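You operate a simulated robot arm through the tools that you are given. There is no shell and no other tool. Be economical: measure what you need, move in short steps, check, and stop when the job is done.

Carry out the task below with a simulated robot arm. There is one attempt and no reset: what you move stays moved.

Task
One lead sits on the wrong terminal: move it as the card shows and test the fan.
Fine: The fan box's striped lug is the earth. Work with the supply off; leave the emptied clamp free. Run the fan, then switch off.

The check looks at the end state, three seconds after you hand in, the way a careful person would. Anything else that was tipped, shoved, dropped, spilled or broken makes it a failure.

Robot
A 6-joint arm with a two-finger parallel gripper, fixed in place. Base frame: the origin is at the foot of the arm, x ahead of it, y to its left, z up; the work surface is at about z = 808. Lengths are in mm, angles in rad, forces in N, time in s.
With the tool pointing down near the work surface it reaches from about 260 to 680 mm from the base axis. Its first joint turns from -1.152 to 1.152 rad. Payload 2.9 kg.
Tool frame: the origin (TCP) lies between the finger pads and is the grasp point; the fingertips stand 30 mm ahead of it; z points along the fingers, y is the line along which they close. The gripper opens to 110 mm. The fingers are 20 mm wide and 10 mm thick; the gripper's body (48 by 112 mm) begins 55 mm behind the TCP.
Orientation is that of the tool frame in the base frame, as a unit quaternion [x, y, z, w]. With the fingers straight down and closing along the base's y, the tool's x points along the base's -x, its y along +y and its z along -z.

Tools
- The arm moves only by the tool jog_arm. Its argument "increments" is a list of rows, each an object of numbers (a shift or turn left out is 0, a gripper value left out holds the last): "dx", "dy", "dz": the shift along the tool's x, y, z in m; "ax", "ay", "az": the turn, a rotation vector about the tool's x, y, z in rad; "jaw": the closure, from 0 (fully open) to 1 (shut). In form: [{"dx": .., "dy": .., "dz": .., "ax": .., "ay": .., "az": .., "jaw": ..}, ...]. A call has 1 to 12 rows; each row shifts and turns the commanded pose from where the row before left it, along the tool's axes as they then stand. A row lasts 0.2 s, in which the tool goes at most 50 mm and 0.15 rad; a call with a longer step from one row to the next is refused whole, and so is a gripper value outside its range. A pose out of reach is approached as far as the arm can. The call stops where the force on the tool passes 40 N (or 10 N more than at its start, if that is more) or the arm is blocked; 0.2 s more then pass. Each finger travels about 108 mm/s and halts on what it meets, pressing with about 20 N; the grip force reading is that of the motor and also rises with nothing between the fingers. The clock runs only during rows and for 0.2 s after the last one: add rows that do not move to give the fingers time. The reply holds the time, the measured pose of the TCP, the force on the tool along the base axes, the opening and the grip force, in the units named above and with some noise.
- Cameras (640 x 400 px; columns grow to the right, rows downward): "scene" is fixed at [96.8, 460.4, 1384.4]; the picture's right is [-0.45, -0.89, 0.00], its down [-0.49, 0.25, -0.84] and it looks along [0.75, -0.37, -0.55] (base axes); focal length 330 px, centre (320, 200). "wrist" rides on the gripper at [72, 17, -103] in the tool frame; the picture's right is [-0.23, 0.97, 0.00], its down [-0.76, -0.18, -0.62] and it looks along [-0.61, -0.14, 0.78] (tool axes); focal length 222 px, centre (320, 200). There is no depth. A picture from a camera that has moved, and an enlarged one, comes with that camera's place and axes in the base frame and with its lens.
- camera(camera): a new picture of that camera. No time passes.
- enlarge(camera, box): a new picture of the part [left, top, right, bottom] of that camera's present view, enlarged. No time passes.
- hand_in(): hands the job in; it is judged then, once.

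Go step by step. Nothing tells you positions but the pictures and the camera data: compare them with the known pose of the tool, close in by small moves and look again before you grip or let go. The budget is 120 turns and 68 pictures, counting those below and the enlarged ones. Unless the task says otherwise, let go and move clear before handing in.

The tools are called after ">>>" as a command line: name --argument value ..., lists and objects as JSON in quotes. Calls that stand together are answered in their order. jog_arm: Moves the arm, as the interface text tells. Its arguments: {"type":"object","properties":{"increments":{"type":"array","items":{"type":"object","properties":{"dx":{"type":"number"},"dy":{"type":"number"},"dz":{"type":"number"},"ax":{"type":"number"},"ay":{"type":"number"},"az":{"type":"number"},"jaw":{"type":"number"}}}}},"required":["increments"]} The other tools are called the same way: camera (camera) takes a picture; enlarge (camera, box) takes an enlarged picture of a part of a camera's view; hand_in () hands the job in.

At the start:

```text
time: 0.0
tcp_pos: [428.8, 78.7, 1162.2]
orientation: [0.001, 1.0, 0.0, -0.001]
ft_force: [0.0, -0.3, 0.1]
opening: 110.0
grasp_force: 0.1
```

scene: 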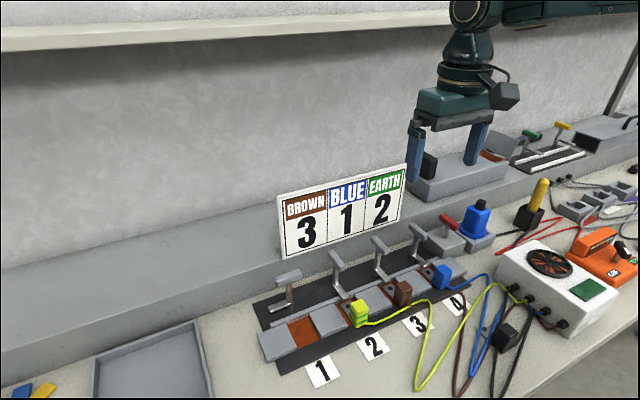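
wrist: 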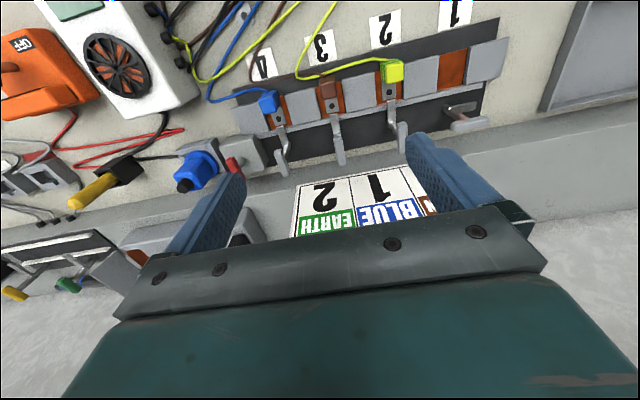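

I see a terminal strip 1–4 with green/yellow on 2, brown on 3, blue on 4; the card wants blue on 1. I'll take closer looks at the clamps, fan box and switch.

>>> enlarge --camera "scene" --box '[250, 210, 490, 390]'

>>> enlarge --camera "scene" --box '[400, 100, 640, 340]'

>>> enlarge --camera "wrist" --box '[200, 0, 520, 200]'

>>> enlarge --camera "wrist" --box '[0, 0, 280, 200]'

```text
2.22 times, centred on (370, 300) of scene
camera zoom: at [96.8, 460.4, 1384.4], right [-0.45, -0.89, 0.0], down [-0.49, 0.25, -0.84], along [0.75, -0.37, -0.55], focal length 733 px, centre (209, -22)
```

zoom: 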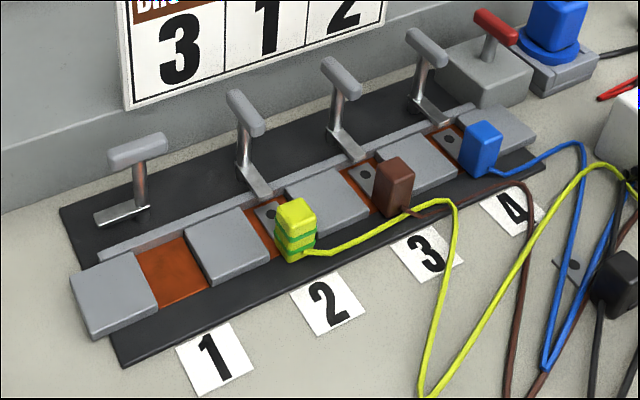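

```text
1.67 times, centred on (520, 220) of scene
camera zoom: at [96.8, 460.4, 1384.4], right [-0.45, -0.89, 0.0], down [-0.49, 0.25, -0.84], along [0.75, -0.37, -0.55], focal length 550 px, centre (-13, 167)
```

zoom: 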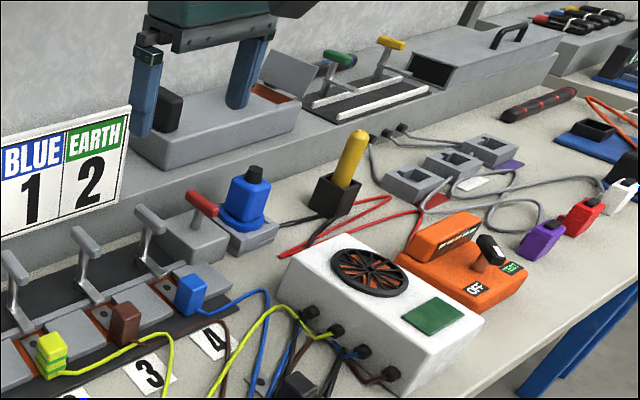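

```text
2.00 times, centred on (360, 100) of wrist
camera zoom: at [356.6, 96.8, 1265.3], right [0.23, 0.97, 0.0], down [0.76, -0.18, 0.62], along [0.61, -0.14, -0.78], focal length 444 px, centre (240, 400)
```

zoom: 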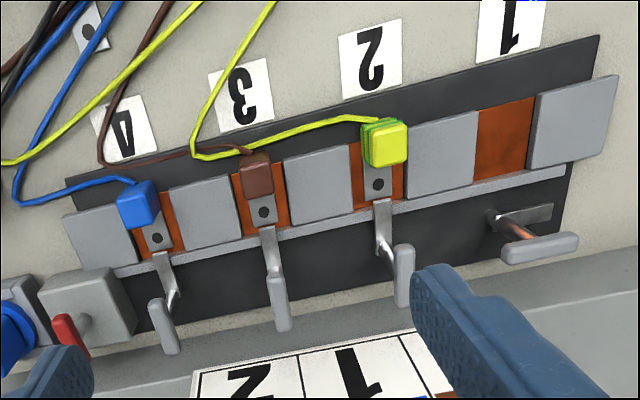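

```text
2.00 times, centred on (140, 100) of wrist
camera zoom: at [356.6, 96.8, 1265.3], right [0.23, 0.97, 0.0], down [0.76, -0.18, 0.62], along [0.61, -0.14, -0.78], focal length 444 px, centre (680, 400)
```

zoom: 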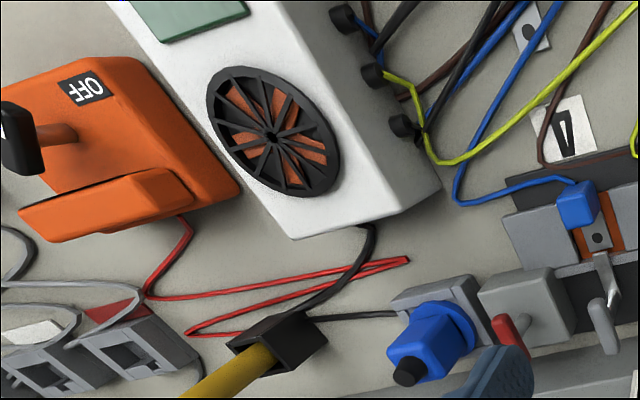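

Blue on 4 must go to 1. I'll bring the wrist camera nearer terminal 4 and the red-handled switch.

>>> jog_arm --increments '[{"dx": 0.03, "dy": -0.025}, {"dx": 0.03, "dy": -0.025}, {"dx": 0.03, "dy": -0.022}, {"dz": 0.045}, {"dz": 0.045}, {"dz": 0.045}, {"dz": 0.04}]'

>>> camera --camera "wrist"

>>> enlarge --camera "scene" --box '[540, 200, 640, 300]'

```text
time: 1.6
tcp_pos: [340.2, 9.3, 986.9]
orientation: [0.0, 1.0, 0.001, 0.001]
ft_force: [0.3, -0.5, 0.2]
opening: 109.9
grasp_force: 0.0
```

```text
61 pictures are left
camera wrist: at [266.1, 25.5, 1089.5], right [0.23, 0.97, 0.0], down [0.76, -0.18, 0.62], along [0.61, -0.14, -0.78], focal length 222 px, centre (320, 200)
```

wrist: 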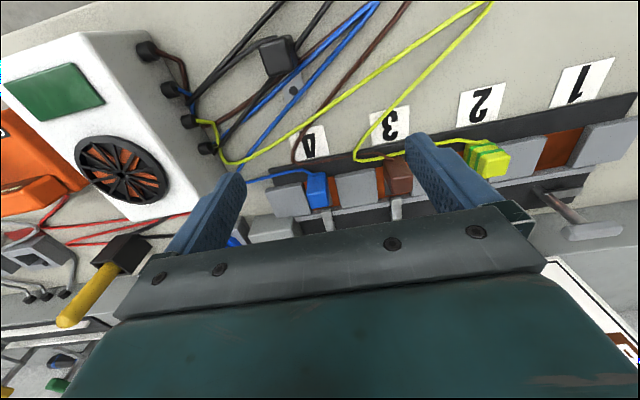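

```text
4.00 times, centred on (590, 250) of scene
camera zoom: at [96.8, 460.4, 1384.4], right [-0.45, -0.89, 0.0], down [-0.49, 0.25, -0.84], along [0.75, -0.37, -0.55], focal length 1320 px, centre (-760, 0)
```

zoom: 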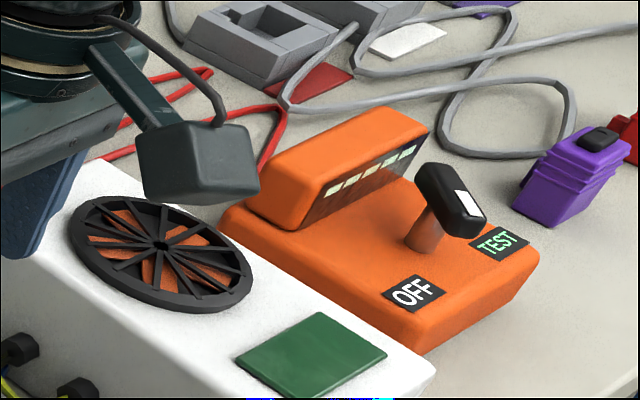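

The orange box has an OFF/TEST lever; I need a better look at it and at the red handle next to terminal 4. Moving the camera over there.

>>> jog_arm --increments '[{"dz": -0.05}, {"dz": -0.03, "dy": -0.03}, {"dx": 0.02, "dy": -0.045}, {"dx": 0.02, "dy": -0.045}, {"dx": 0.02, "dy": -0.045}, {"dx": 0.02, "dy": -0.045}, {"dx": 0.02, "dy": -0.045}]'

>>> camera --camera "wrist"

>>> enlarge --camera "scene" --box '[400, 160, 560, 260]'

```text
time: 3.2
tcp_pos: [242.3, -245.3, 1069.6]
orientation: [0.0, 1.0, 0.0, 0.0]
ft_force: [0.8, 0.7, -0.1]
opening: 110.0
grasp_force: 0.0
```

```text
59 pictures are left
camera wrist: at [169.6, -228.8, 1171.9], right [0.23, 0.97, 0.0], down [0.76, -0.18, 0.62], along [0.61, -0.14, -0.78], focal length 222 px, centre (320, 200)
```

wrist: 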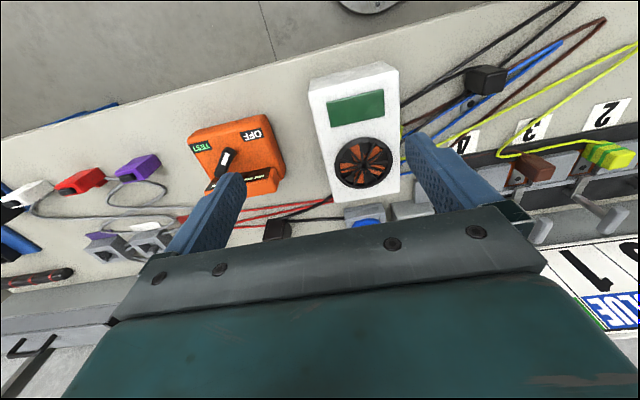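

```text
4.00 times, centred on (480, 210) of scene
camera zoom: at [96.7, 460.5, 1384.4], right [-0.45, -0.89, 0.0], down [-0.49, 0.25, -0.84], along [0.75, -0.37, -0.55], focal length 1320 px, centre (-320, 160)
```

zoom: 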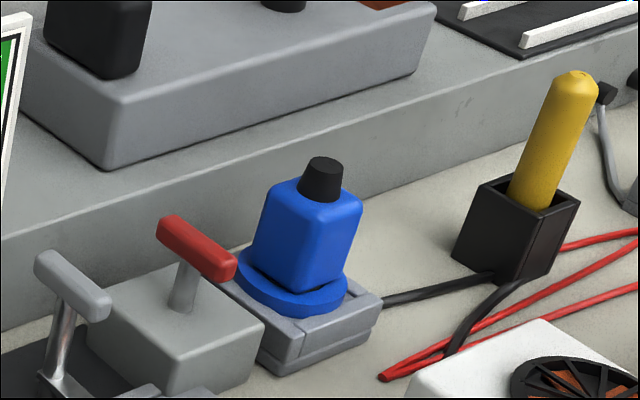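

>>> enlarge --camera "wrist" --box '[170, 90, 300, 210]'

>>> enlarge --camera "wrist" --box '[300, 20, 500, 240]'

```text
3.33 times, centred on (235, 150) of wrist
camera zoom: at [169.6, -228.8, 1171.9], right [0.23, 0.97, 0.0], down [0.76, -0.18, 0.62], along [0.61, -0.14, -0.78], focal length 740 px, centre (603, 367)
```

zoom: 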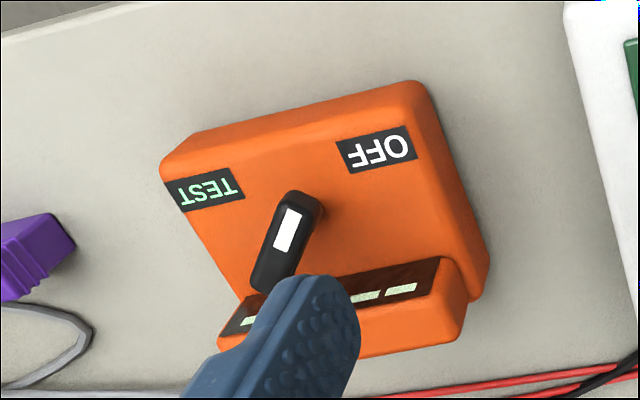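

```text
1.82 times, centred on (400, 130) of wrist
camera zoom: at [169.6, -228.8, 1171.9], right [0.23, 0.97, 0.0], down [0.76, -0.18, 0.62], along [0.61, -0.14, -0.78], focal length 404 px, centre (174, 327)
```

zoom: 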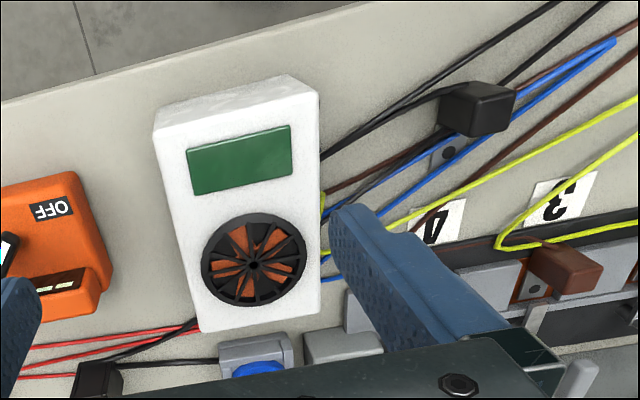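

The OFF/TEST knob appears turned toward OFF. I'll look at the red-handled box and the clamp mechanics from closer up.

>>> jog_arm --increments '[{"dx": -0.045, "dy": 0.03}, {"dx": -0.045, "dy": 0.03}, {"dx": -0.045, "dy": 0.03}, {"dx": -0.04, "dy": 0.03}, {"dz": 0.0, "dy": 0.02}, {}]'

>>> camera --camera "wrist"

>>> enlarge --camera "scene" --box '[560, 200, 640, 300]'

```text
refused: row 1 steps farther than a row can; nothing moved
```

```text
55 pictures are left
camera wrist: at [169.6, -228.8, 1171.9], right [0.23, 0.97, 0.0], down [0.76, -0.18, 0.62], along [0.61, -0.14, -0.78], focal length 222 px, centre (320, 200)
```

wrist: 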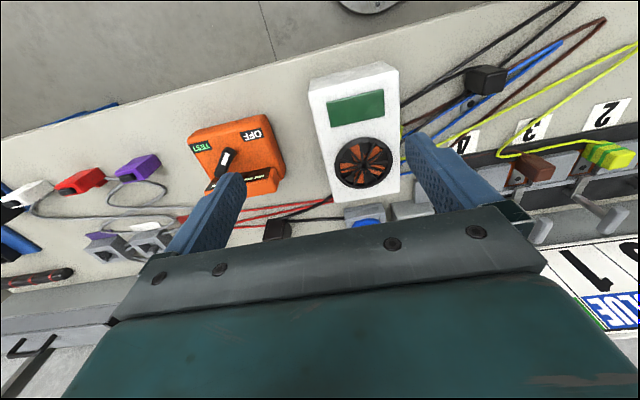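

```text
4.00 times, centred on (600, 250) of scene
camera zoom: at [96.7, 460.5, 1384.4], right [-0.45, -0.89, 0.0], down [-0.49, 0.25, -0.84], along [0.75, -0.37, -0.55], focal length 1320 px, centre (-800, 0)
```

zoom: 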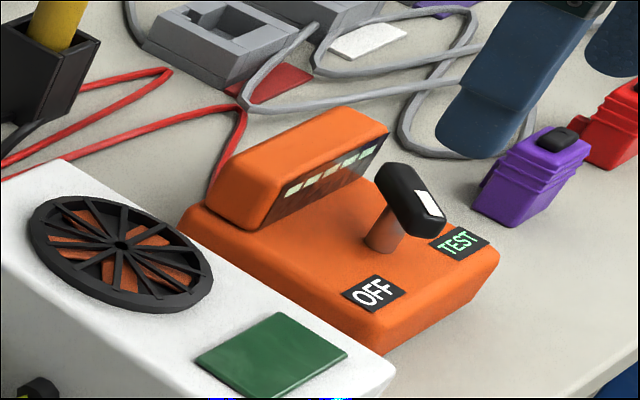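

The knob is on OFF by its pointer geometry. Now the red handle near terminal 4.

>>> jog_arm --increments '[{"dx": -0.035, "dy": 0.025}, {"dx": -0.035, "dy": 0.025}, {"dx": -0.035, "dy": 0.025}, {"dx": -0.035, "dy": 0.025}, {"dx": -0.035, "dy": 0.02}, {"dx": -0.0, "dy": 0.02}]'

>>> camera --camera "wrist"

```text
time: 4.6
tcp_pos: [414.0, -109.5, 1070.1]
orientation: [-0.001, 1.0, -0.001, 0.0]
ft_force: [0.3, -0.3, -0.2]
opening: 109.8
grasp_force: 0.0
```

```text
53 pictures are left
camera wrist: at [342.1, -91.7, 1172.3], right [0.23, 0.97, 0.0], down [0.76, -0.18, 0.62], along [0.61, -0.14, -0.78], focal length 222 px, centre (320, 200)
```

wrist: 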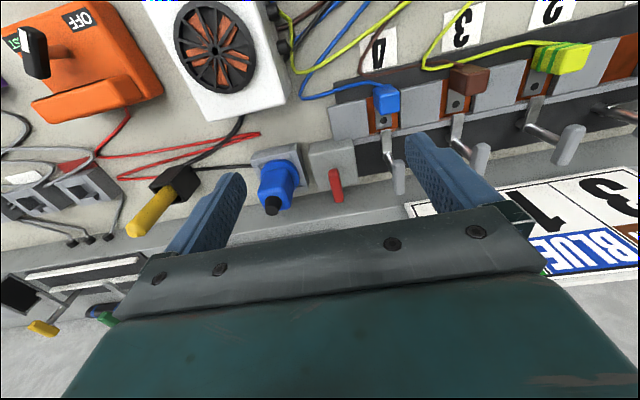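

>>> enlarge --camera "wrist" --box '[240, 60, 440, 220]'

>>> enlarge --camera "wrist" --box '[420, 20, 640, 180]'

```text
2.50 times, centred on (340, 140) of wrist
camera zoom: at [342.1, -91.7, 1172.3], right [0.23, 0.97, 0.0], down [0.76, -0.18, 0.62], along [0.61, -0.14, -0.78], focal length 555 px, centre (270, 350)
```

zoom: 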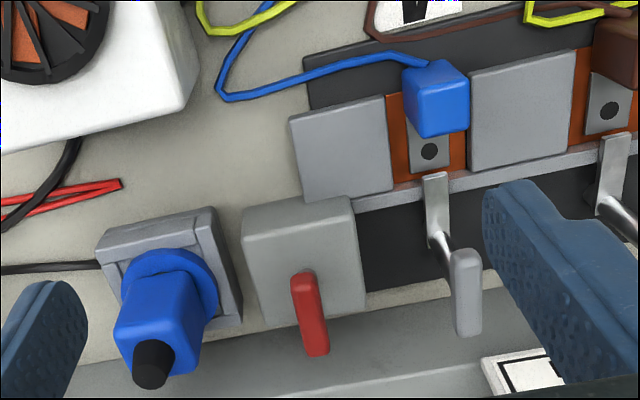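

```text
2.50 times, centred on (530, 100) of wrist
camera zoom: at [342.1, -91.7, 1172.3], right [0.23, 0.97, 0.0], down [0.76, -0.18, 0.62], along [0.61, -0.14, -0.78], focal length 555 px, centre (-205, 450)
```

zoom: 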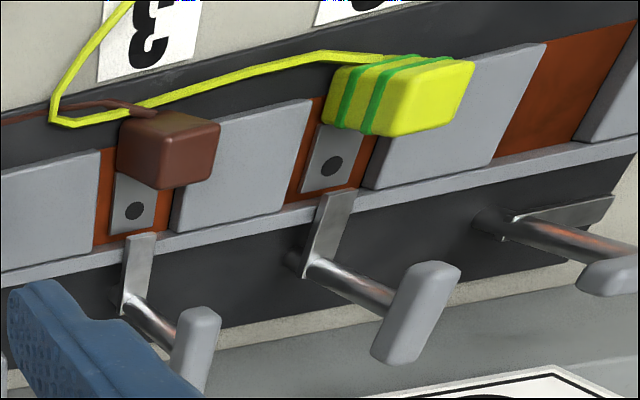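

The clamps are rotary posts (clamp 1's arm is swung toward +y = open). Before acting I need to know which device is the supply, so I'll trace the red and black cables.

>>> enlarge --camera "wrist" --box '[90, 90, 290, 250]'

>>> enlarge --camera "scene" --box '[480, 160, 640, 260]'

```text
2.50 times, centred on (190, 170) of wrist
camera zoom: at [342.1, -91.7, 1172.3], right [0.23, 0.97, 0.0], down [0.76, -0.18, 0.62], along [0.61, -0.14, -0.78], focal length 555 px, centre (645, 275)
```

zoom: 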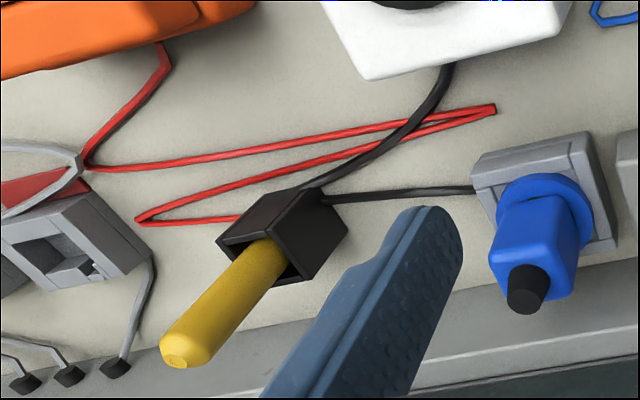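

```text
4.00 times, centred on (560, 210) of scene
camera zoom: at [96.8, 460.5, 1384.4], right [-0.45, -0.89, 0.0], down [-0.49, 0.25, -0.84], along [0.75, -0.37, -0.55], focal length 1320 px, centre (-640, 160)
```

zoom: 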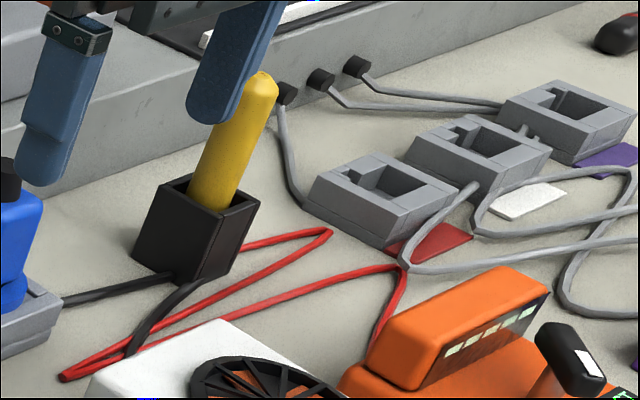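

The orange box looks like a separate tester with a probe on the red cord, while the black cord runs from the fan box to the blue plug's socket beside the red switch. I'll look closer at the red switch/socket for markings.

>>> jog_arm --increments '[{"dx": -0.04, "dz": 0.02}, {"dz": 0.04}, {"dz": 0.02}, {}]'

>>> enlarge --camera "wrist" --box '[220, 60, 420, 220]'

>>> enlarge --camera "scene" --box '[590, 220, 640, 270]'

```text
time: 5.6
tcp_pos: [457.6, -107.7, 990.5]
orientation: [0.0, 1.0, 0.0, 0.0]
ft_force: [-0.5, -0.1, -0.5]
opening: 110.1
grasp_force: 0.1
```

```text
2.50 times, centred on (320, 140) of wrist
camera zoom: at [384.5, -90.3, 1092.9], right [0.23, 0.97, 0.0], down [0.76, -0.18, 0.62], along [0.61, -0.14, -0.78], focal length 555 px, centre (320, 350)
```

zoom: 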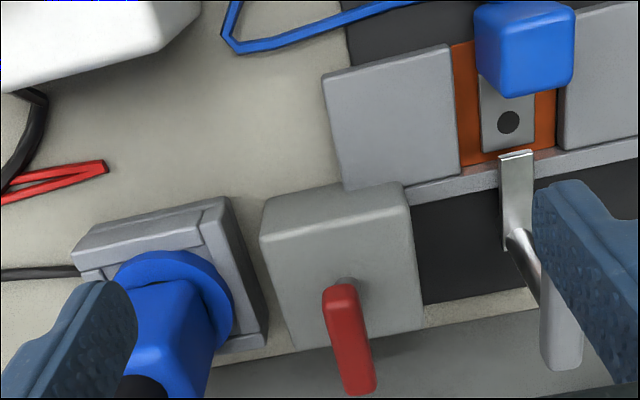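

```text
8.00 times, centred on (615, 245) of scene
camera zoom: at [96.8, 460.4, 1384.4], right [-0.45, -0.89, 0.0], down [-0.49, 0.25, -0.84], along [0.75, -0.37, -0.55], focal length 2639 px, centre (-2040, -160)
```

zoom: 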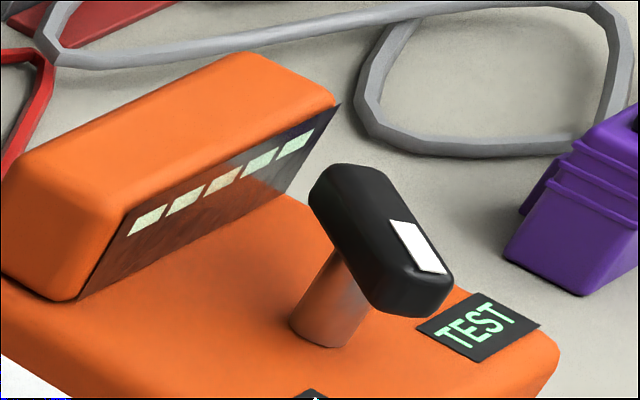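

No markings on the red switch; the orange box is the one with OFF/TEST and it is at OFF, so the supply is off for the work. Clamp 4's handle triangulates to about (544, -18, 890), turning about its post; I'll close the fingers and descend beside its near end.

>>> jog_arm --increments '[{"jaw": 1, "dx": -0.03, "dy": 0.03}, {"dx": -0.034, "dy": 0.028}, {}, {}, {"dz": 0.04}, {"dz": 0.025}, {}]'

>>> camera --camera "wrist"

>>> enlarge --camera "scene" --box '[340, 180, 500, 300]'

```text
time: 7.2
tcp_pos: [519.0, -47.3, 923.5]
orientation: [0.0, 1.0, 0.0, 0.0]
ft_force: [0.4, -0.1, -0.2]
opening: 0.0
grasp_force: 19.9
```

```text
46 pictures are left
camera wrist: at [445.8, -30.3, 1024.9], right [0.23, 0.97, 0.0], down [0.76, -0.18, 0.62], along [0.61, -0.14, -0.78], focal length 222 px, centre (320, 200)
```

wrist: 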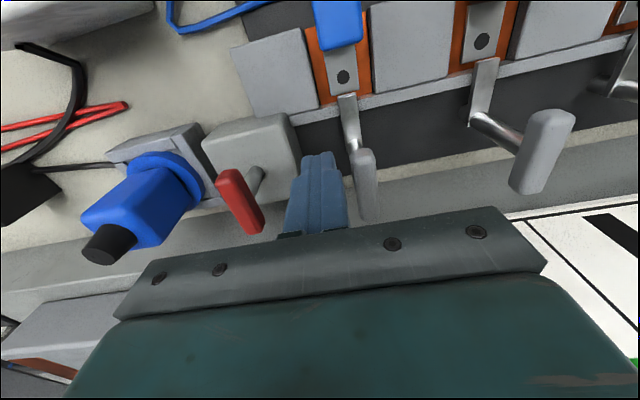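

```text
3.33 times, centred on (420, 240) of scene
camera zoom: at [96.8, 460.4, 1384.4], right [-0.45, -0.89, 0.0], down [-0.49, 0.25, -0.84], along [0.75, -0.37, -0.55], focal length 1100 px, centre (-13, 67)
```

zoom: 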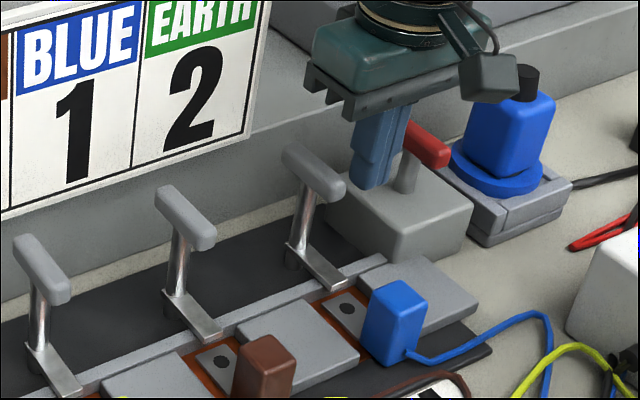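

The closed fingers are on the -y side of handle 4. I go down to bar height and push toward +y in small steps.

>>> jog_arm --increments '[{"dz": 0.02}, {}, {"dy": 0.01}, {"dy": 0.01}, {"dy": 0.01}, {}]'

>>> enlarge --camera "scene" --box '[340, 180, 500, 300]'

```text
time: 8.6
tcp_pos: [518.0, -19.3, 902.4]
orientation: [0.0, 1.0, 0.001, 0.0]
ft_force: [-0.3, 0.6, 0.2]
opening: 0.1
grasp_force: 20.4
```

```text
3.33 times, centred on (420, 240) of scene
camera zoom: at [96.8, 460.5, 1384.4], right [-0.45, -0.89, 0.0], down [-0.49, 0.25, -0.84], along [0.75, -0.37, -0.55], focal length 1100 px, centre (-13, 67)
```

zoom: 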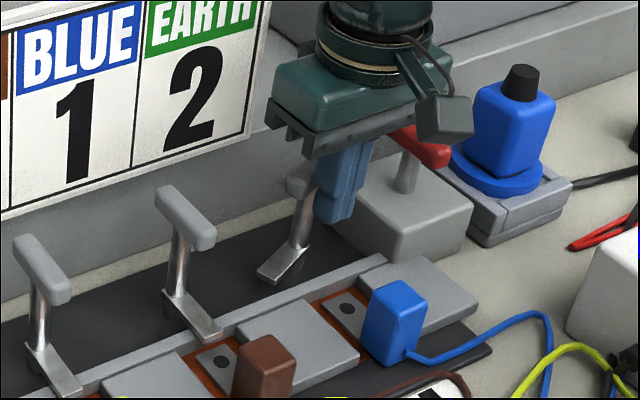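

It turns easily. I continue along the arc (more +y, a little +x).

>>> jog_arm --increments '[{"dy": 0.008, "dx": -0.002}, {"dy": 0.006, "dx": -0.004}, {"dy": 0.002, "dx": -0.003}, {}]'

>>> enlarge --camera "scene" --box '[260, 180, 500, 350]'

```text
time: 9.6
tcp_pos: [524.5, -4.4, 903.0]
orientation: [0.002, 1.0, 0.0, -0.004]
ft_force: [-27.4, -11.7, 9.4]
opening: 0.0
grasp_force: 19.8
```

```text
2.35 times, centred on (380, 265) of scene
camera zoom: at [96.0, 460.2, 1384.5], right [-0.45, -0.89, 0.0], down [-0.49, 0.25, -0.84], along [0.75, -0.37, -0.55], focal length 776 px, centre (179, 47)
```

zoom: 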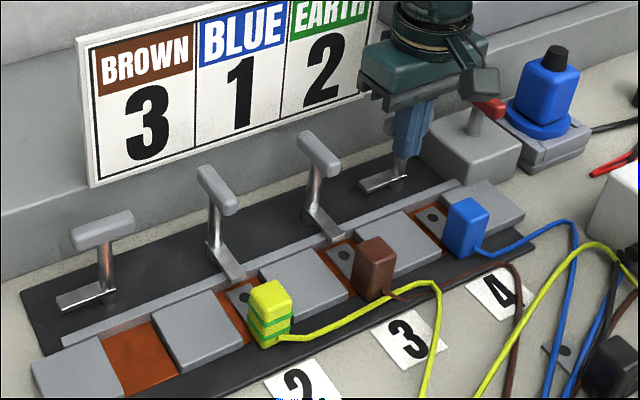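

Clamp 4 is now swung open like clamp 1 and at its stop. I back off, rise, and view the blue lug.

>>> jog_arm --increments '[{"dx": 0.008, "dy": -0.003}, {"dx": 0.01}, {"dz": -0.04}, {"dz": -0.04}, {"dx": 0.04, "dz": -0.02}, {"dx": 0.05, "jaw": 0}, {"dx": 0.05}, {"dx": 0.03}, {}]'

>>> camera --camera "wrist"

>>> enlarge --camera "scene" --box '[400, 220, 500, 320]'

```text
time: 11.6
tcp_pos: [339.2, -5.4, 1003.4]
orientation: [0.0, 1.0, 0.0, 0.0]
ft_force: [-1.0, -0.5, -0.4]
opening: 110.1
grasp_force: 0.1
```

```text
42 pictures are left
camera wrist: at [266.3, 12.4, 1105.4], right [0.23, 0.97, 0.0], down [0.76, -0.18, 0.62], along [0.61, -0.14, -0.78], focal length 222 px, centre (320, 200)
```

wrist: 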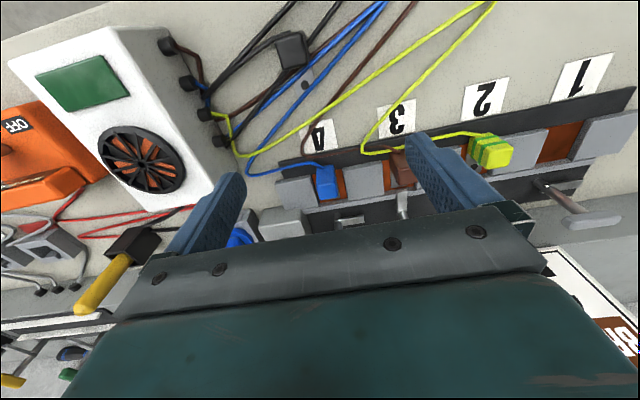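

```text
4.00 times, centred on (450, 270) of scene
camera zoom: at [96.7, 460.4, 1384.4], right [-0.45, -0.89, 0.0], down [-0.49, 0.25, -0.84], along [0.75, -0.37, -0.55], focal length 1320 px, centre (-200, -80)
```

zoom: 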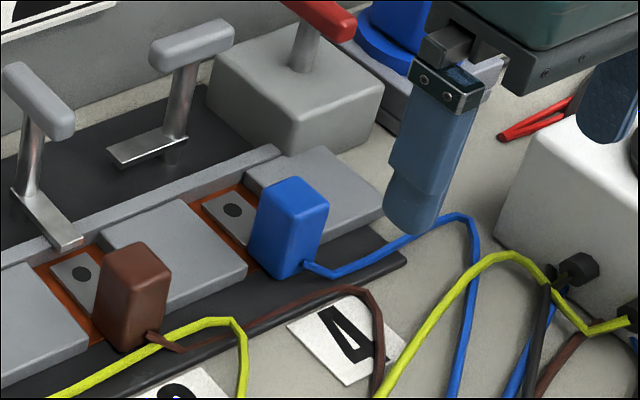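

>>> enlarge --camera "wrist" --box '[270, 130, 430, 230]'

>>> enlarge --camera "wrist" --box '[460, 80, 640, 230]'

>>> enlarge --camera "scene" --box '[250, 250, 410, 370]'

```text
4.00 times, centred on (350, 180) of wrist
camera zoom: at [266.3, 12.4, 1105.4], right [0.23, 0.97, 0.0], down [0.76, -0.18, 0.62], along [0.61, -0.14, -0.78], focal length 888 px, centre (200, 280)
```

zoom: 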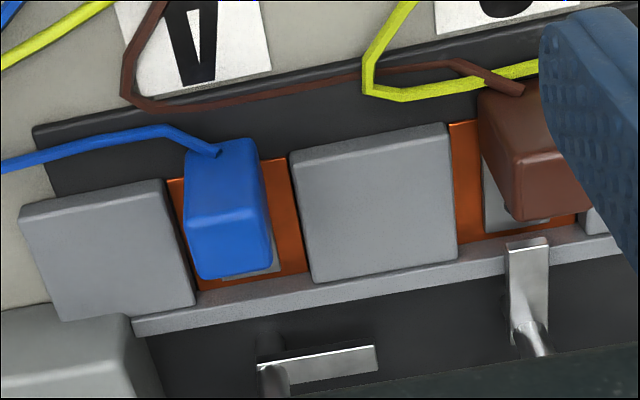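

```text
2.67 times, centred on (550, 155) of wrist
camera zoom: at [266.3, 12.4, 1105.4], right [0.23, 0.97, 0.0], down [0.76, -0.18, 0.62], along [0.61, -0.14, -0.78], focal length 592 px, centre (-293, 320)
```

zoom: 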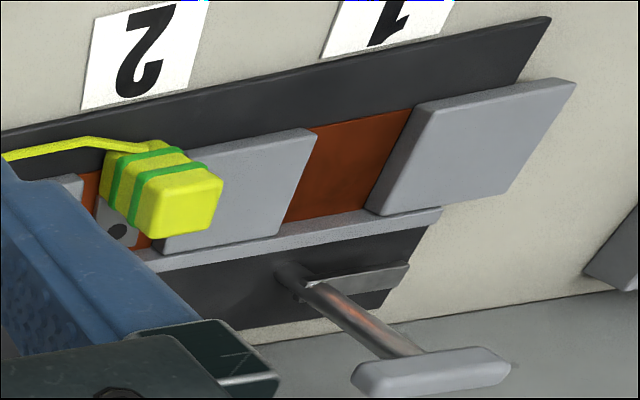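

```text
3.33 times, centred on (330, 310) of scene
camera zoom: at [96.7, 460.4, 1384.4], right [-0.45, -0.89, 0.0], down [-0.49, 0.25, -0.84], along [0.75, -0.37, -0.55], focal length 1100 px, centre (287, -167)
```

zoom: 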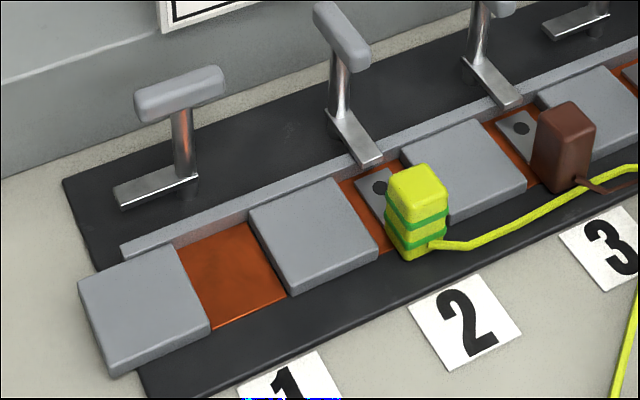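

The blue lug's block is about 27 mm wide, centred near (450, -18) with top at z≈850. I move above it, half open, and descend partway to check.

>>> jog_arm --increments '[{"dx": -0.04, "dy": -0.006, "jaw": 0.4}, {"dx": -0.04, "dy": -0.007}, {"dx": -0.031}, {"dz": 0.045}, {"dz": 0.045}, {"dz": 0.02}, {}]'

>>> camera --camera "wrist"

>>> enlarge --camera "scene" --box '[380, 220, 500, 310]'

```text
time: 13.2
tcp_pos: [449.3, -17.4, 890.5]
orientation: [0.0, 1.0, 0.001, 0.0]
ft_force: [-0.1, -1.1, 0.2]
opening: 66.1
grasp_force: 0.0
```

```text
37 pictures are left
camera wrist: at [375.9, 0.3, 992.4], right [0.23, 0.97, 0.0], down [0.76, -0.18, 0.62], along [0.61, -0.14, -0.78], focal length 222 px, centre (320, 200)
```

wrist: 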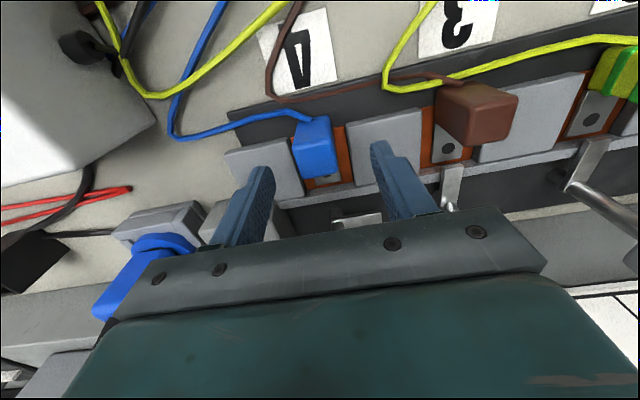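

```text
4.44 times, centred on (440, 265) of scene
camera zoom: at [96.8, 460.4, 1384.4], right [-0.45, -0.89, 0.0], down [-0.49, 0.25, -0.84], along [0.75, -0.37, -0.55], focal length 1466 px, centre (-213, -89)
```

zoom: 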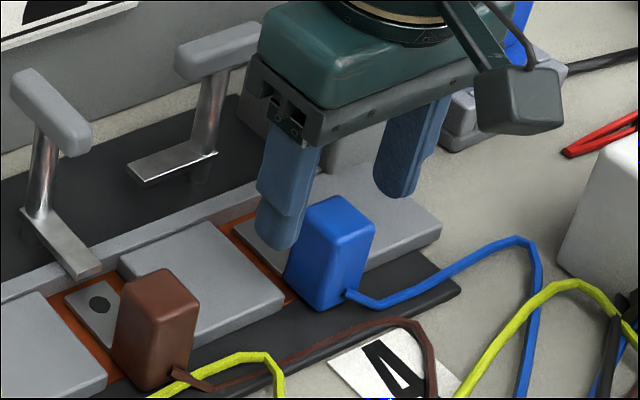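

Alignment checks out (block centre ≈ (452, -18.7)). I descend to grip height and close.

>>> jog_arm --increments '[{"dx": -0.002, "dy": -0.001, "dz": 0.02}, {"dz": 0.016}, {}, {"jaw": 0.6}, {"jaw": 1}, {}, {}]'

>>> enlarge --camera "scene" --box '[380, 220, 500, 310]'

```text
time: 14.8
tcp_pos: [450.5, -18.5, 859.0]
orientation: [0.0, 1.0, 0.0, 0.001]
ft_force: [0.3, 0.4, 1.5]
opening: 27.2
grasp_force: 20.2
```

```text
4.44 times, centred on (440, 265) of scene
camera zoom: at [96.8, 460.5, 1384.4], right [-0.45, -0.89, 0.0], down [-0.49, 0.25, -0.84], along [0.75, -0.37, -0.55], focal length 1466 px, centre (-213, -89)
```

zoom: 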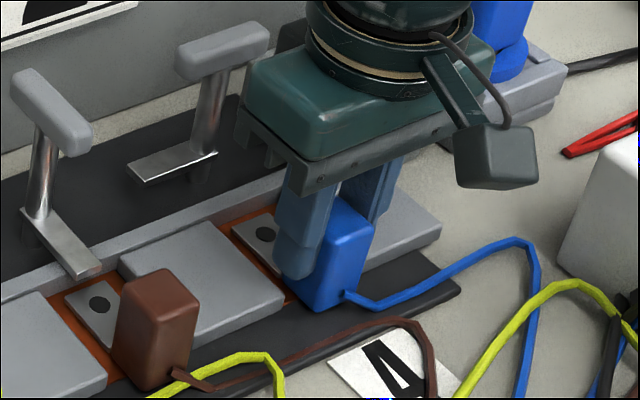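

The lug is held (27 mm). Lifting straight up a little to check.

>>> jog_arm --increments '[{"dz": -0.01}, {"dz": -0.02}, {"dz": -0.03}, {"dz": -0.03}, {}]'

>>> camera --camera "scene"

```text
time: 16.0
tcp_pos: [450.6, -18.0, 947.6]
orientation: [0.0, 1.0, 0.0, 0.0]
ft_force: [-0.9, 0.1, -0.3]
opening: 27.1
grasp_force: 20.0
```

```text
34 pictures are left
```

scene: 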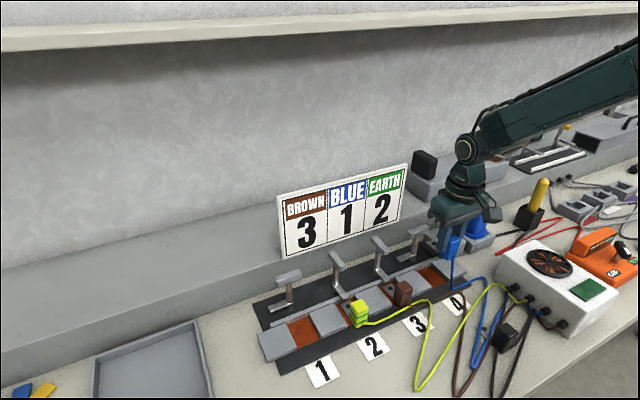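

Lifted cleanly. I carry it along +y to above terminal 1.

>>> jog_arm --increments '[{"dy": 0.02}, {"dy": 0.035}, {"dy": 0.035}, {"dy": 0.035}, {"dy": 0.035}, {"dy": 0.035}, {"dy": 0.035}, {"dy": 0.035}, {"dy": 0.035}, {"dy": 0.02}, {"dy": 0.014}, {}]'

>>> enlarge --camera "scene" --box '[230, 210, 430, 390]'

>>> camera --camera "wrist"

```text
time: 18.6
tcp_pos: [450.4, 312.8, 945.8]
orientation: [0.0, 1.0, 0.0, 0.0]
ft_force: [0.1, -1.0, -0.6]
opening: 27.4
grasp_force: 20.1
```

```text
2.22 times, centred on (330, 300) of scene
camera zoom: at [96.8, 460.5, 1384.4], right [-0.45, -0.89, 0.0], down [-0.49, 0.25, -0.84], along [0.75, -0.37, -0.55], focal length 733 px, centre (298, -22)
```

zoom: 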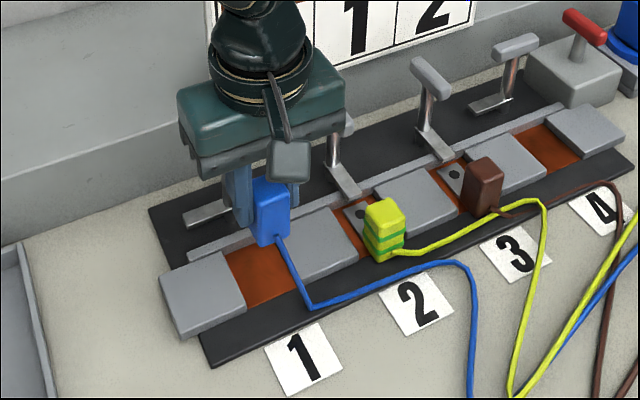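

```text
32 pictures are left
camera wrist: at [379.2, 329.7, 1048.1], right [0.23, 0.97, 0.0], down [0.76, -0.18, 0.62], along [0.61, -0.14, -0.78], focal length 222 px, centre (320, 200)
```

wrist: 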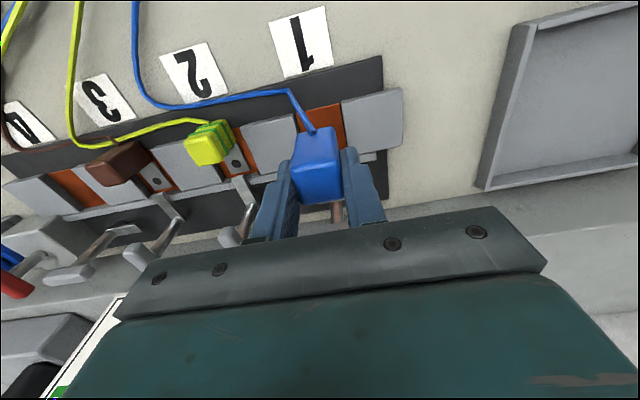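

Lug is above copper 1 (centre y≈314). I descend to just above seating height and check.

>>> jog_arm --increments '[{"dy": 0.001, "dz": 0.03}, {"dz": 0.03}, {"dz": 0.018}, {}]'

>>> enlarge --camera "scene" --box '[250, 250, 390, 370]'

>>> enlarge --camera "wrist" --box '[220, 60, 420, 220]'

```text
time: 19.6
tcp_pos: [452.6, 314.2, 869.7]
orientation: [0.0, 1.0, 0.0, 0.0]
ft_force: [0.9, 0.2, 0.6]
opening: 27.3
grasp_force: 20.1
```

```text
3.33 times, centred on (320, 310) of scene
camera zoom: at [96.8, 460.5, 1384.4], right [-0.45, -0.89, 0.0], down [-0.49, 0.25, -0.84], along [0.75, -0.37, -0.55], focal length 1100 px, centre (320, -167)
```

zoom: 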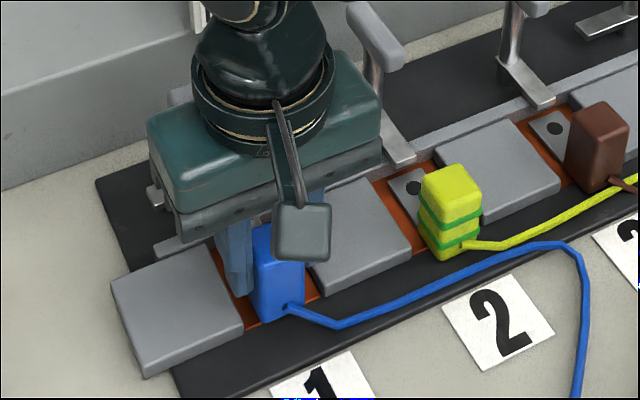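

```text
2.50 times, centred on (320, 140) of wrist
camera zoom: at [380.4, 331.9, 972.7], right [0.23, 0.97, 0.0], down [0.76, -0.18, 0.62], along [0.61, -0.14, -0.78], focal length 555 px, centre (320, 350)
```

zoom: 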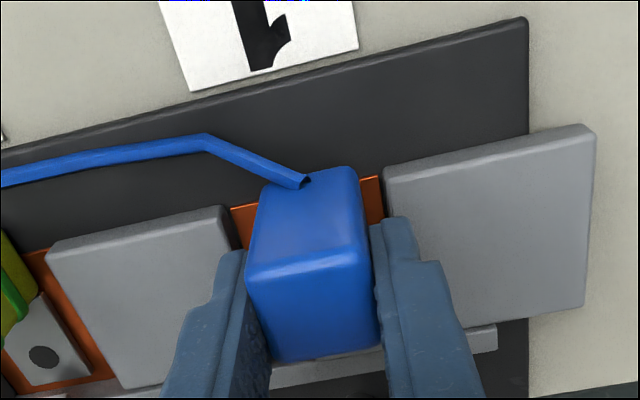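

Centered over the slot. Lowering the last ~10 mm gently.

>>> jog_arm --increments '[{"dz": 0.004}, {"dz": 0.004}, {"dz": 0.002}, {}]'

>>> enlarge --camera "scene" --box '[250, 250, 390, 370]'

```text
time: 20.6
tcp_pos: [451.3, 314.4, 858.6]
orientation: [0.0, 1.0, 0.0, -0.001]
ft_force: [-0.3, -0.5, -0.1]
opening: 27.5
grasp_force: 20.1
```

```text
3.33 times, centred on (320, 310) of scene
camera zoom: at [96.8, 460.5, 1384.4], right [-0.45, -0.89, 0.0], down [-0.49, 0.25, -0.84], along [0.75, -0.37, -0.55], focal length 1100 px, centre (320, -167)
```

zoom: 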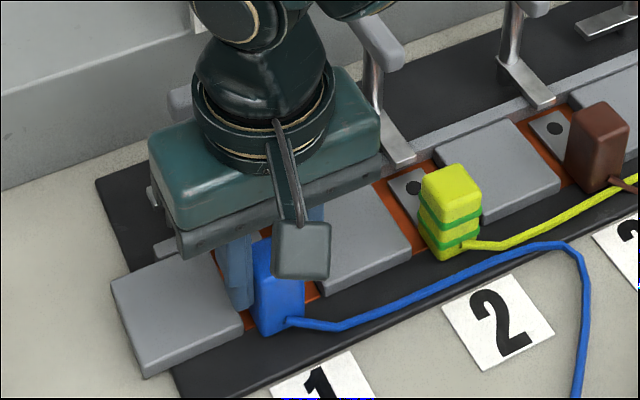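

No contact force yet; I creep down a bit more.

>>> jog_arm --increments '[{"dz": 0.001}, {"dz": 0.001}, {}]'

```text
time: 21.4
tcp_pos: [453.0, 314.8, 857.6]
orientation: [0.0, 1.0, 0.0, 0.0]
ft_force: [0.5, -0.3, -0.3]
opening: 27.3
grasp_force: 19.9
```

>>> jog_arm --increments '[{"dz": 0.001}, {"dz": 0.001}, {}]'

```text
time: 22.2
tcp_pos: [452.8, 315.4, 856.5]
orientation: [0.0, 1.0, 0.001, 0.001]
ft_force: [-2.4, -4.9, 17.9]
opening: 27.8
grasp_force: 20.2
```

Contact felt: the lug is seated. I release, rise and look.

>>> jog_arm --increments '[{"dz": -0.001}, {"jaw": 0.75}, {"jaw": 0.5}, {}, {"dz": -0.03}, {"dz": -0.04}, {"dz": -0.04, "dx": 0.02}, {"dx": 0.04, "dz": -0.02}, {}]'

>>> enlarge --camera "scene" --box '[250, 250, 390, 370]'

>>> enlarge --camera "wrist" --box '[220, 60, 440, 220]'

```text
time: 24.2
tcp_pos: [391.7, 314.8, 985.7]
orientation: [0.0, 1.0, 0.0, 0.0]
ft_force: [0.0, -0.1, -0.7]
opening: 55.1
grasp_force: 0.1
```

```text
3.33 times, centred on (320, 310) of scene
camera zoom: at [96.7, 460.4, 1384.4], right [-0.45, -0.89, 0.0], down [-0.49, 0.25, -0.84], along [0.75, -0.37, -0.55], focal length 1100 px, centre (320, -167)
```

zoom: 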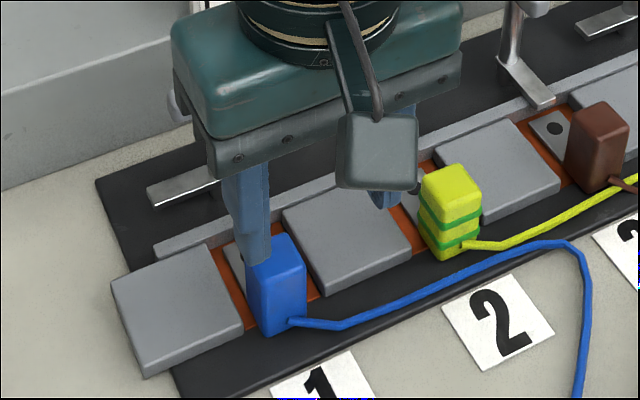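

```text
2.50 times, centred on (330, 140) of wrist
camera zoom: at [318.5, 332.8, 1088.2], right [0.23, 0.97, 0.0], down [0.76, -0.18, 0.62], along [0.61, -0.14, -0.78], focal length 555 px, centre (295, 350)
```

zoom: 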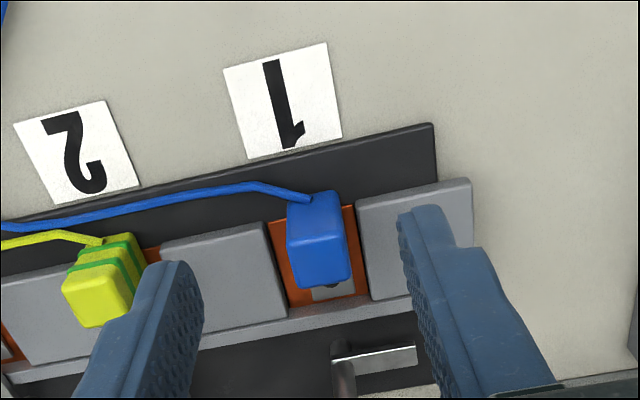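

Blue is seated on 1 with its tongue at the rail. Next I close clamp 1: push its handle's -y end toward +x from the robot side, staying clear of the card.

>>> jog_arm --increments '[{"jaw": 1, "dx": -0.04, "dy": -0.009}, {"dx": -0.04, "dy": -0.009}, {"dx": -0.045}, {}, {"dz": 0.04}, {"dz": 0.03}, {}]'

>>> enlarge --camera "scene" --box '[230, 210, 390, 350]'

>>> camera --camera "wrist"

```text
time: 25.8
tcp_pos: [517.6, 299.4, 914.6]
orientation: [0.001, 1.0, 0.0, 0.0]
ft_force: [0.1, -0.2, 0.4]
opening: 0.0
grasp_force: 20.3
```

```text
2.86 times, centred on (310, 280) of scene
camera zoom: at [96.8, 460.4, 1384.4], right [-0.45, -0.89, 0.0], down [-0.49, 0.25, -0.84], along [0.75, -0.37, -0.55], focal length 943 px, centre (349, -29)
```

zoom: 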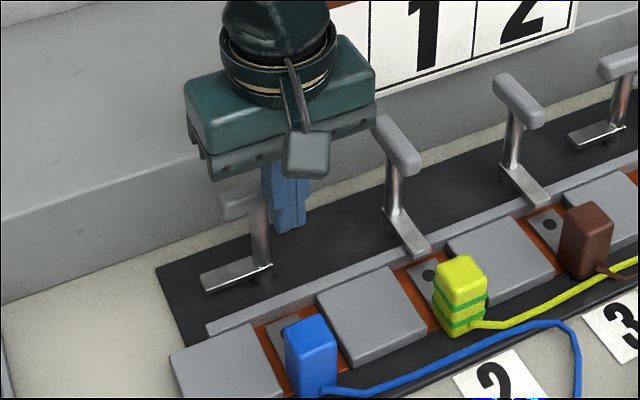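

```text
25 pictures are left
camera wrist: at [445.1, 315.7, 1017.6], right [0.23, 0.97, 0.0], down [0.76, -0.18, 0.62], along [0.61, -0.14, -0.78], focal length 222 px, centre (320, 200)
```

wrist: 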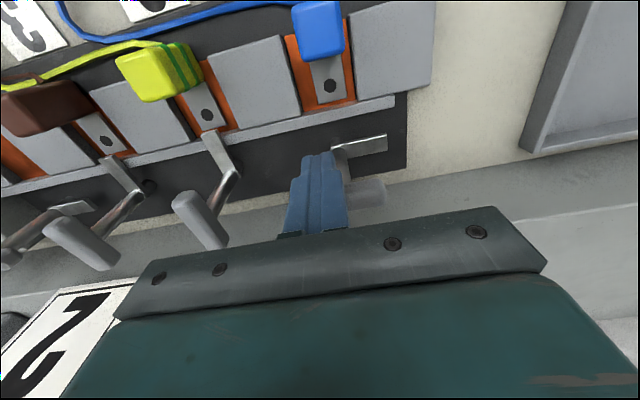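

Fingers sit in front of the bar's -y half. I lower and push +x.

>>> jog_arm --increments '[{"dz": 0.01, "dy": -0.003}, {"dx": -0.01}, {"dx": -0.008}, {"dx": -0.008}, {"dx": -0.006}, {}]'

>>> enlarge --camera "scene" --box '[230, 210, 390, 350]'

```text
time: 27.2
tcp_pos: [547.1, 293.3, 905.0]
orientation: [0.0, 1.0, 0.0, 0.0]
ft_force: [-10.3, -8.6, 4.9]
opening: 0.0
grasp_force: 19.8
```

```text
2.86 times, centred on (310, 280) of scene
camera zoom: at [96.4, 460.2, 1384.5], right [-0.45, -0.89, 0.0], down [-0.49, 0.25, -0.84], along [0.75, -0.37, -0.55], focal length 943 px, centre (349, -29)
```

zoom: 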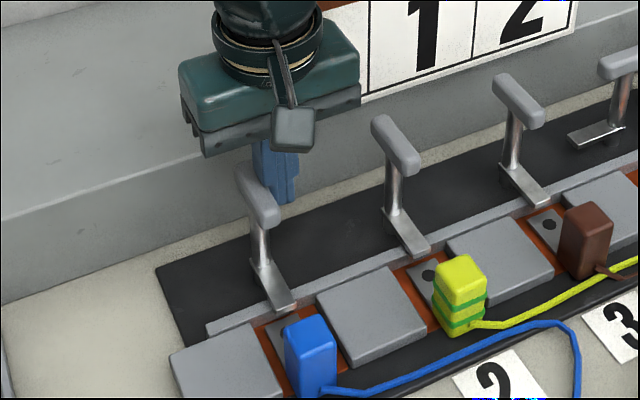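

The clamp swung all the way to parallel with the others. I back out and inspect.

>>> jog_arm --increments '[{"dy": -0.008}, {"dx": 0.01, "dy": -0.005}, {"dz": -0.04}, {"dz": -0.05}, {"dx": 0.045}, {"dx": 0.045}, {"dx": 0.045}, {}]'

>>> enlarge --camera "scene" --box '[250, 210, 490, 370]'

>>> camera --camera "wrist"

```text
time: 29.0
tcp_pos: [404.3, 279.9, 996.0]
orientation: [0.0, 1.0, 0.001, 0.001]
ft_force: [-0.5, -0.2, 0.2]
opening: 0.0
grasp_force: 20.1
```

```text
2.50 times, centred on (370, 290) of scene
camera zoom: at [96.7, 460.4, 1384.4], right [-0.45, -0.89, 0.0], down [-0.49, 0.25, -0.84], along [0.75, -0.37, -0.55], focal length 825 px, centre (195, -25)
```

zoom: 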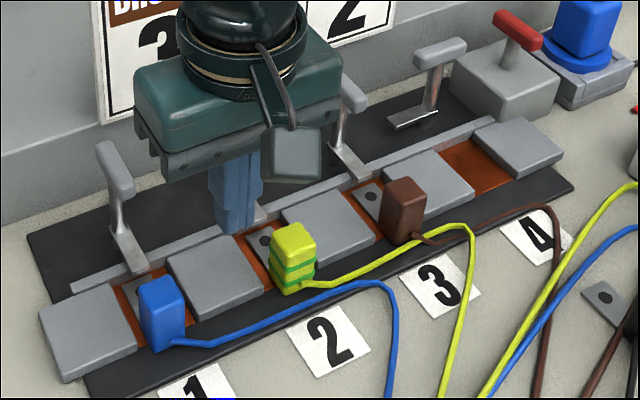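

```text
22 pictures are left
camera wrist: at [331.0, 298.4, 1097.3], right [0.23, 0.97, 0.0], down [0.76, -0.18, 0.62], along [0.61, -0.14, -0.78], focal length 222 px, centre (320, 200)
```

wrist: 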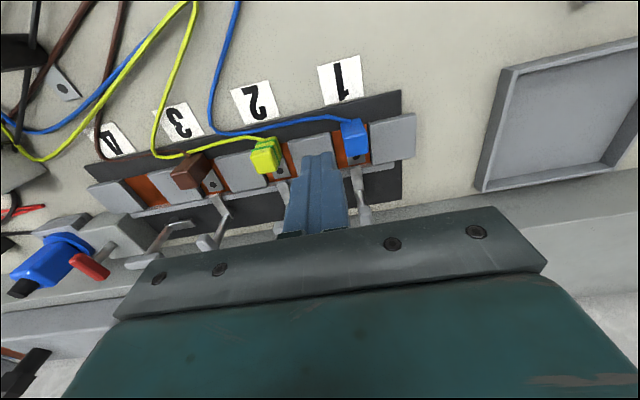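

Clamp 1 holds blue; clamp 4 is free. The test knob triangulates to axis (297, -406), bar at z≈873, pointing to OFF. I travel over there at height.

>>> jog_arm --increments '[{"dy": -0.045, "dz": -0.015}, {"dy": -0.048}, {"dy": -0.048}, {"dy": -0.048}, {"dy": -0.048}, {"dy": -0.048}, {"dy": -0.048}, {"dy": -0.048}, {"dy": -0.048}, {"dy": -0.048}, {"dy": -0.045, "dx": 0.02}, {"dy": -0.04, "dx": 0.025}]'

>>> jog_arm --increments '[{"dy": -0.03, "dx": 0.035}, {"dy": -0.03, "dx": 0.03}, {"dy": -0.018, "dx": 0.01}, {}, {"dz": 0.03}, {}]'

>>> camera --camera "wrist"

>>> enlarge --camera "scene" --box '[520, 200, 640, 300]'

```text
time: 31.6
tcp_pos: [358.0, -279.3, 1010.8]
orientation: [-0.001, 1.0, -0.001, 0.0]
ft_force: [-0.9, -0.4, -0.1]
opening: 0.1
grasp_force: 19.9
```

```text
time: 33.0
tcp_pos: [284.4, -360.9, 980.1]
orientation: [0.0, 1.0, 0.001, 0.0]
ft_force: [1.0, 1.0, 0.2]
opening: 0.1
grasp_force: 20.3
```

```text
21 pictures are left
camera wrist: at [211.2, -343.3, 1082.1], right [0.23, 0.97, 0.0], down [0.76, -0.18, 0.62], along [0.61, -0.14, -0.78], focal length 222 px, centre (320, 200)
```

wrist: 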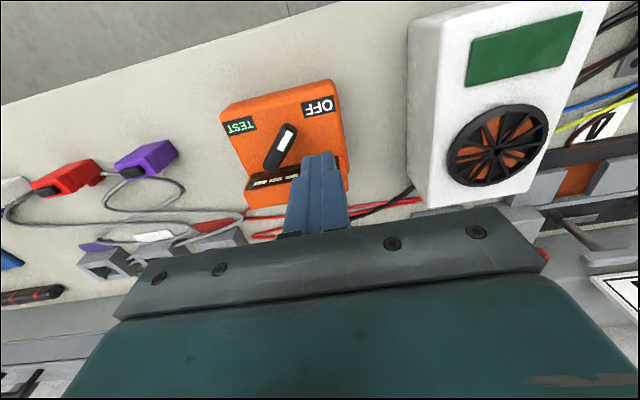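

```text
4.00 times, centred on (580, 250) of scene
camera zoom: at [96.8, 460.4, 1384.4], right [-0.45, -0.89, 0.0], down [-0.49, 0.25, -0.84], along [0.75, -0.37, -0.55], focal length 1320 px, centre (-720, 0)
```

zoom: 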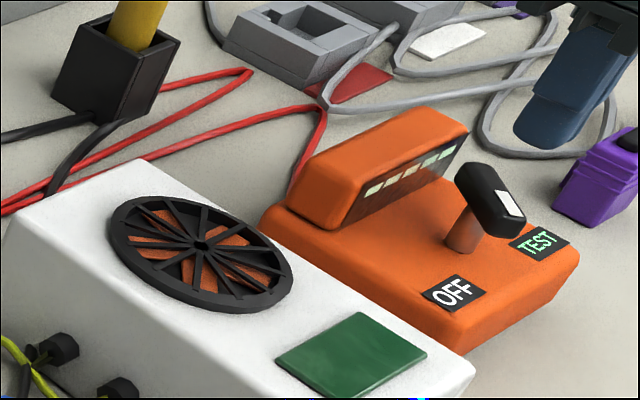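

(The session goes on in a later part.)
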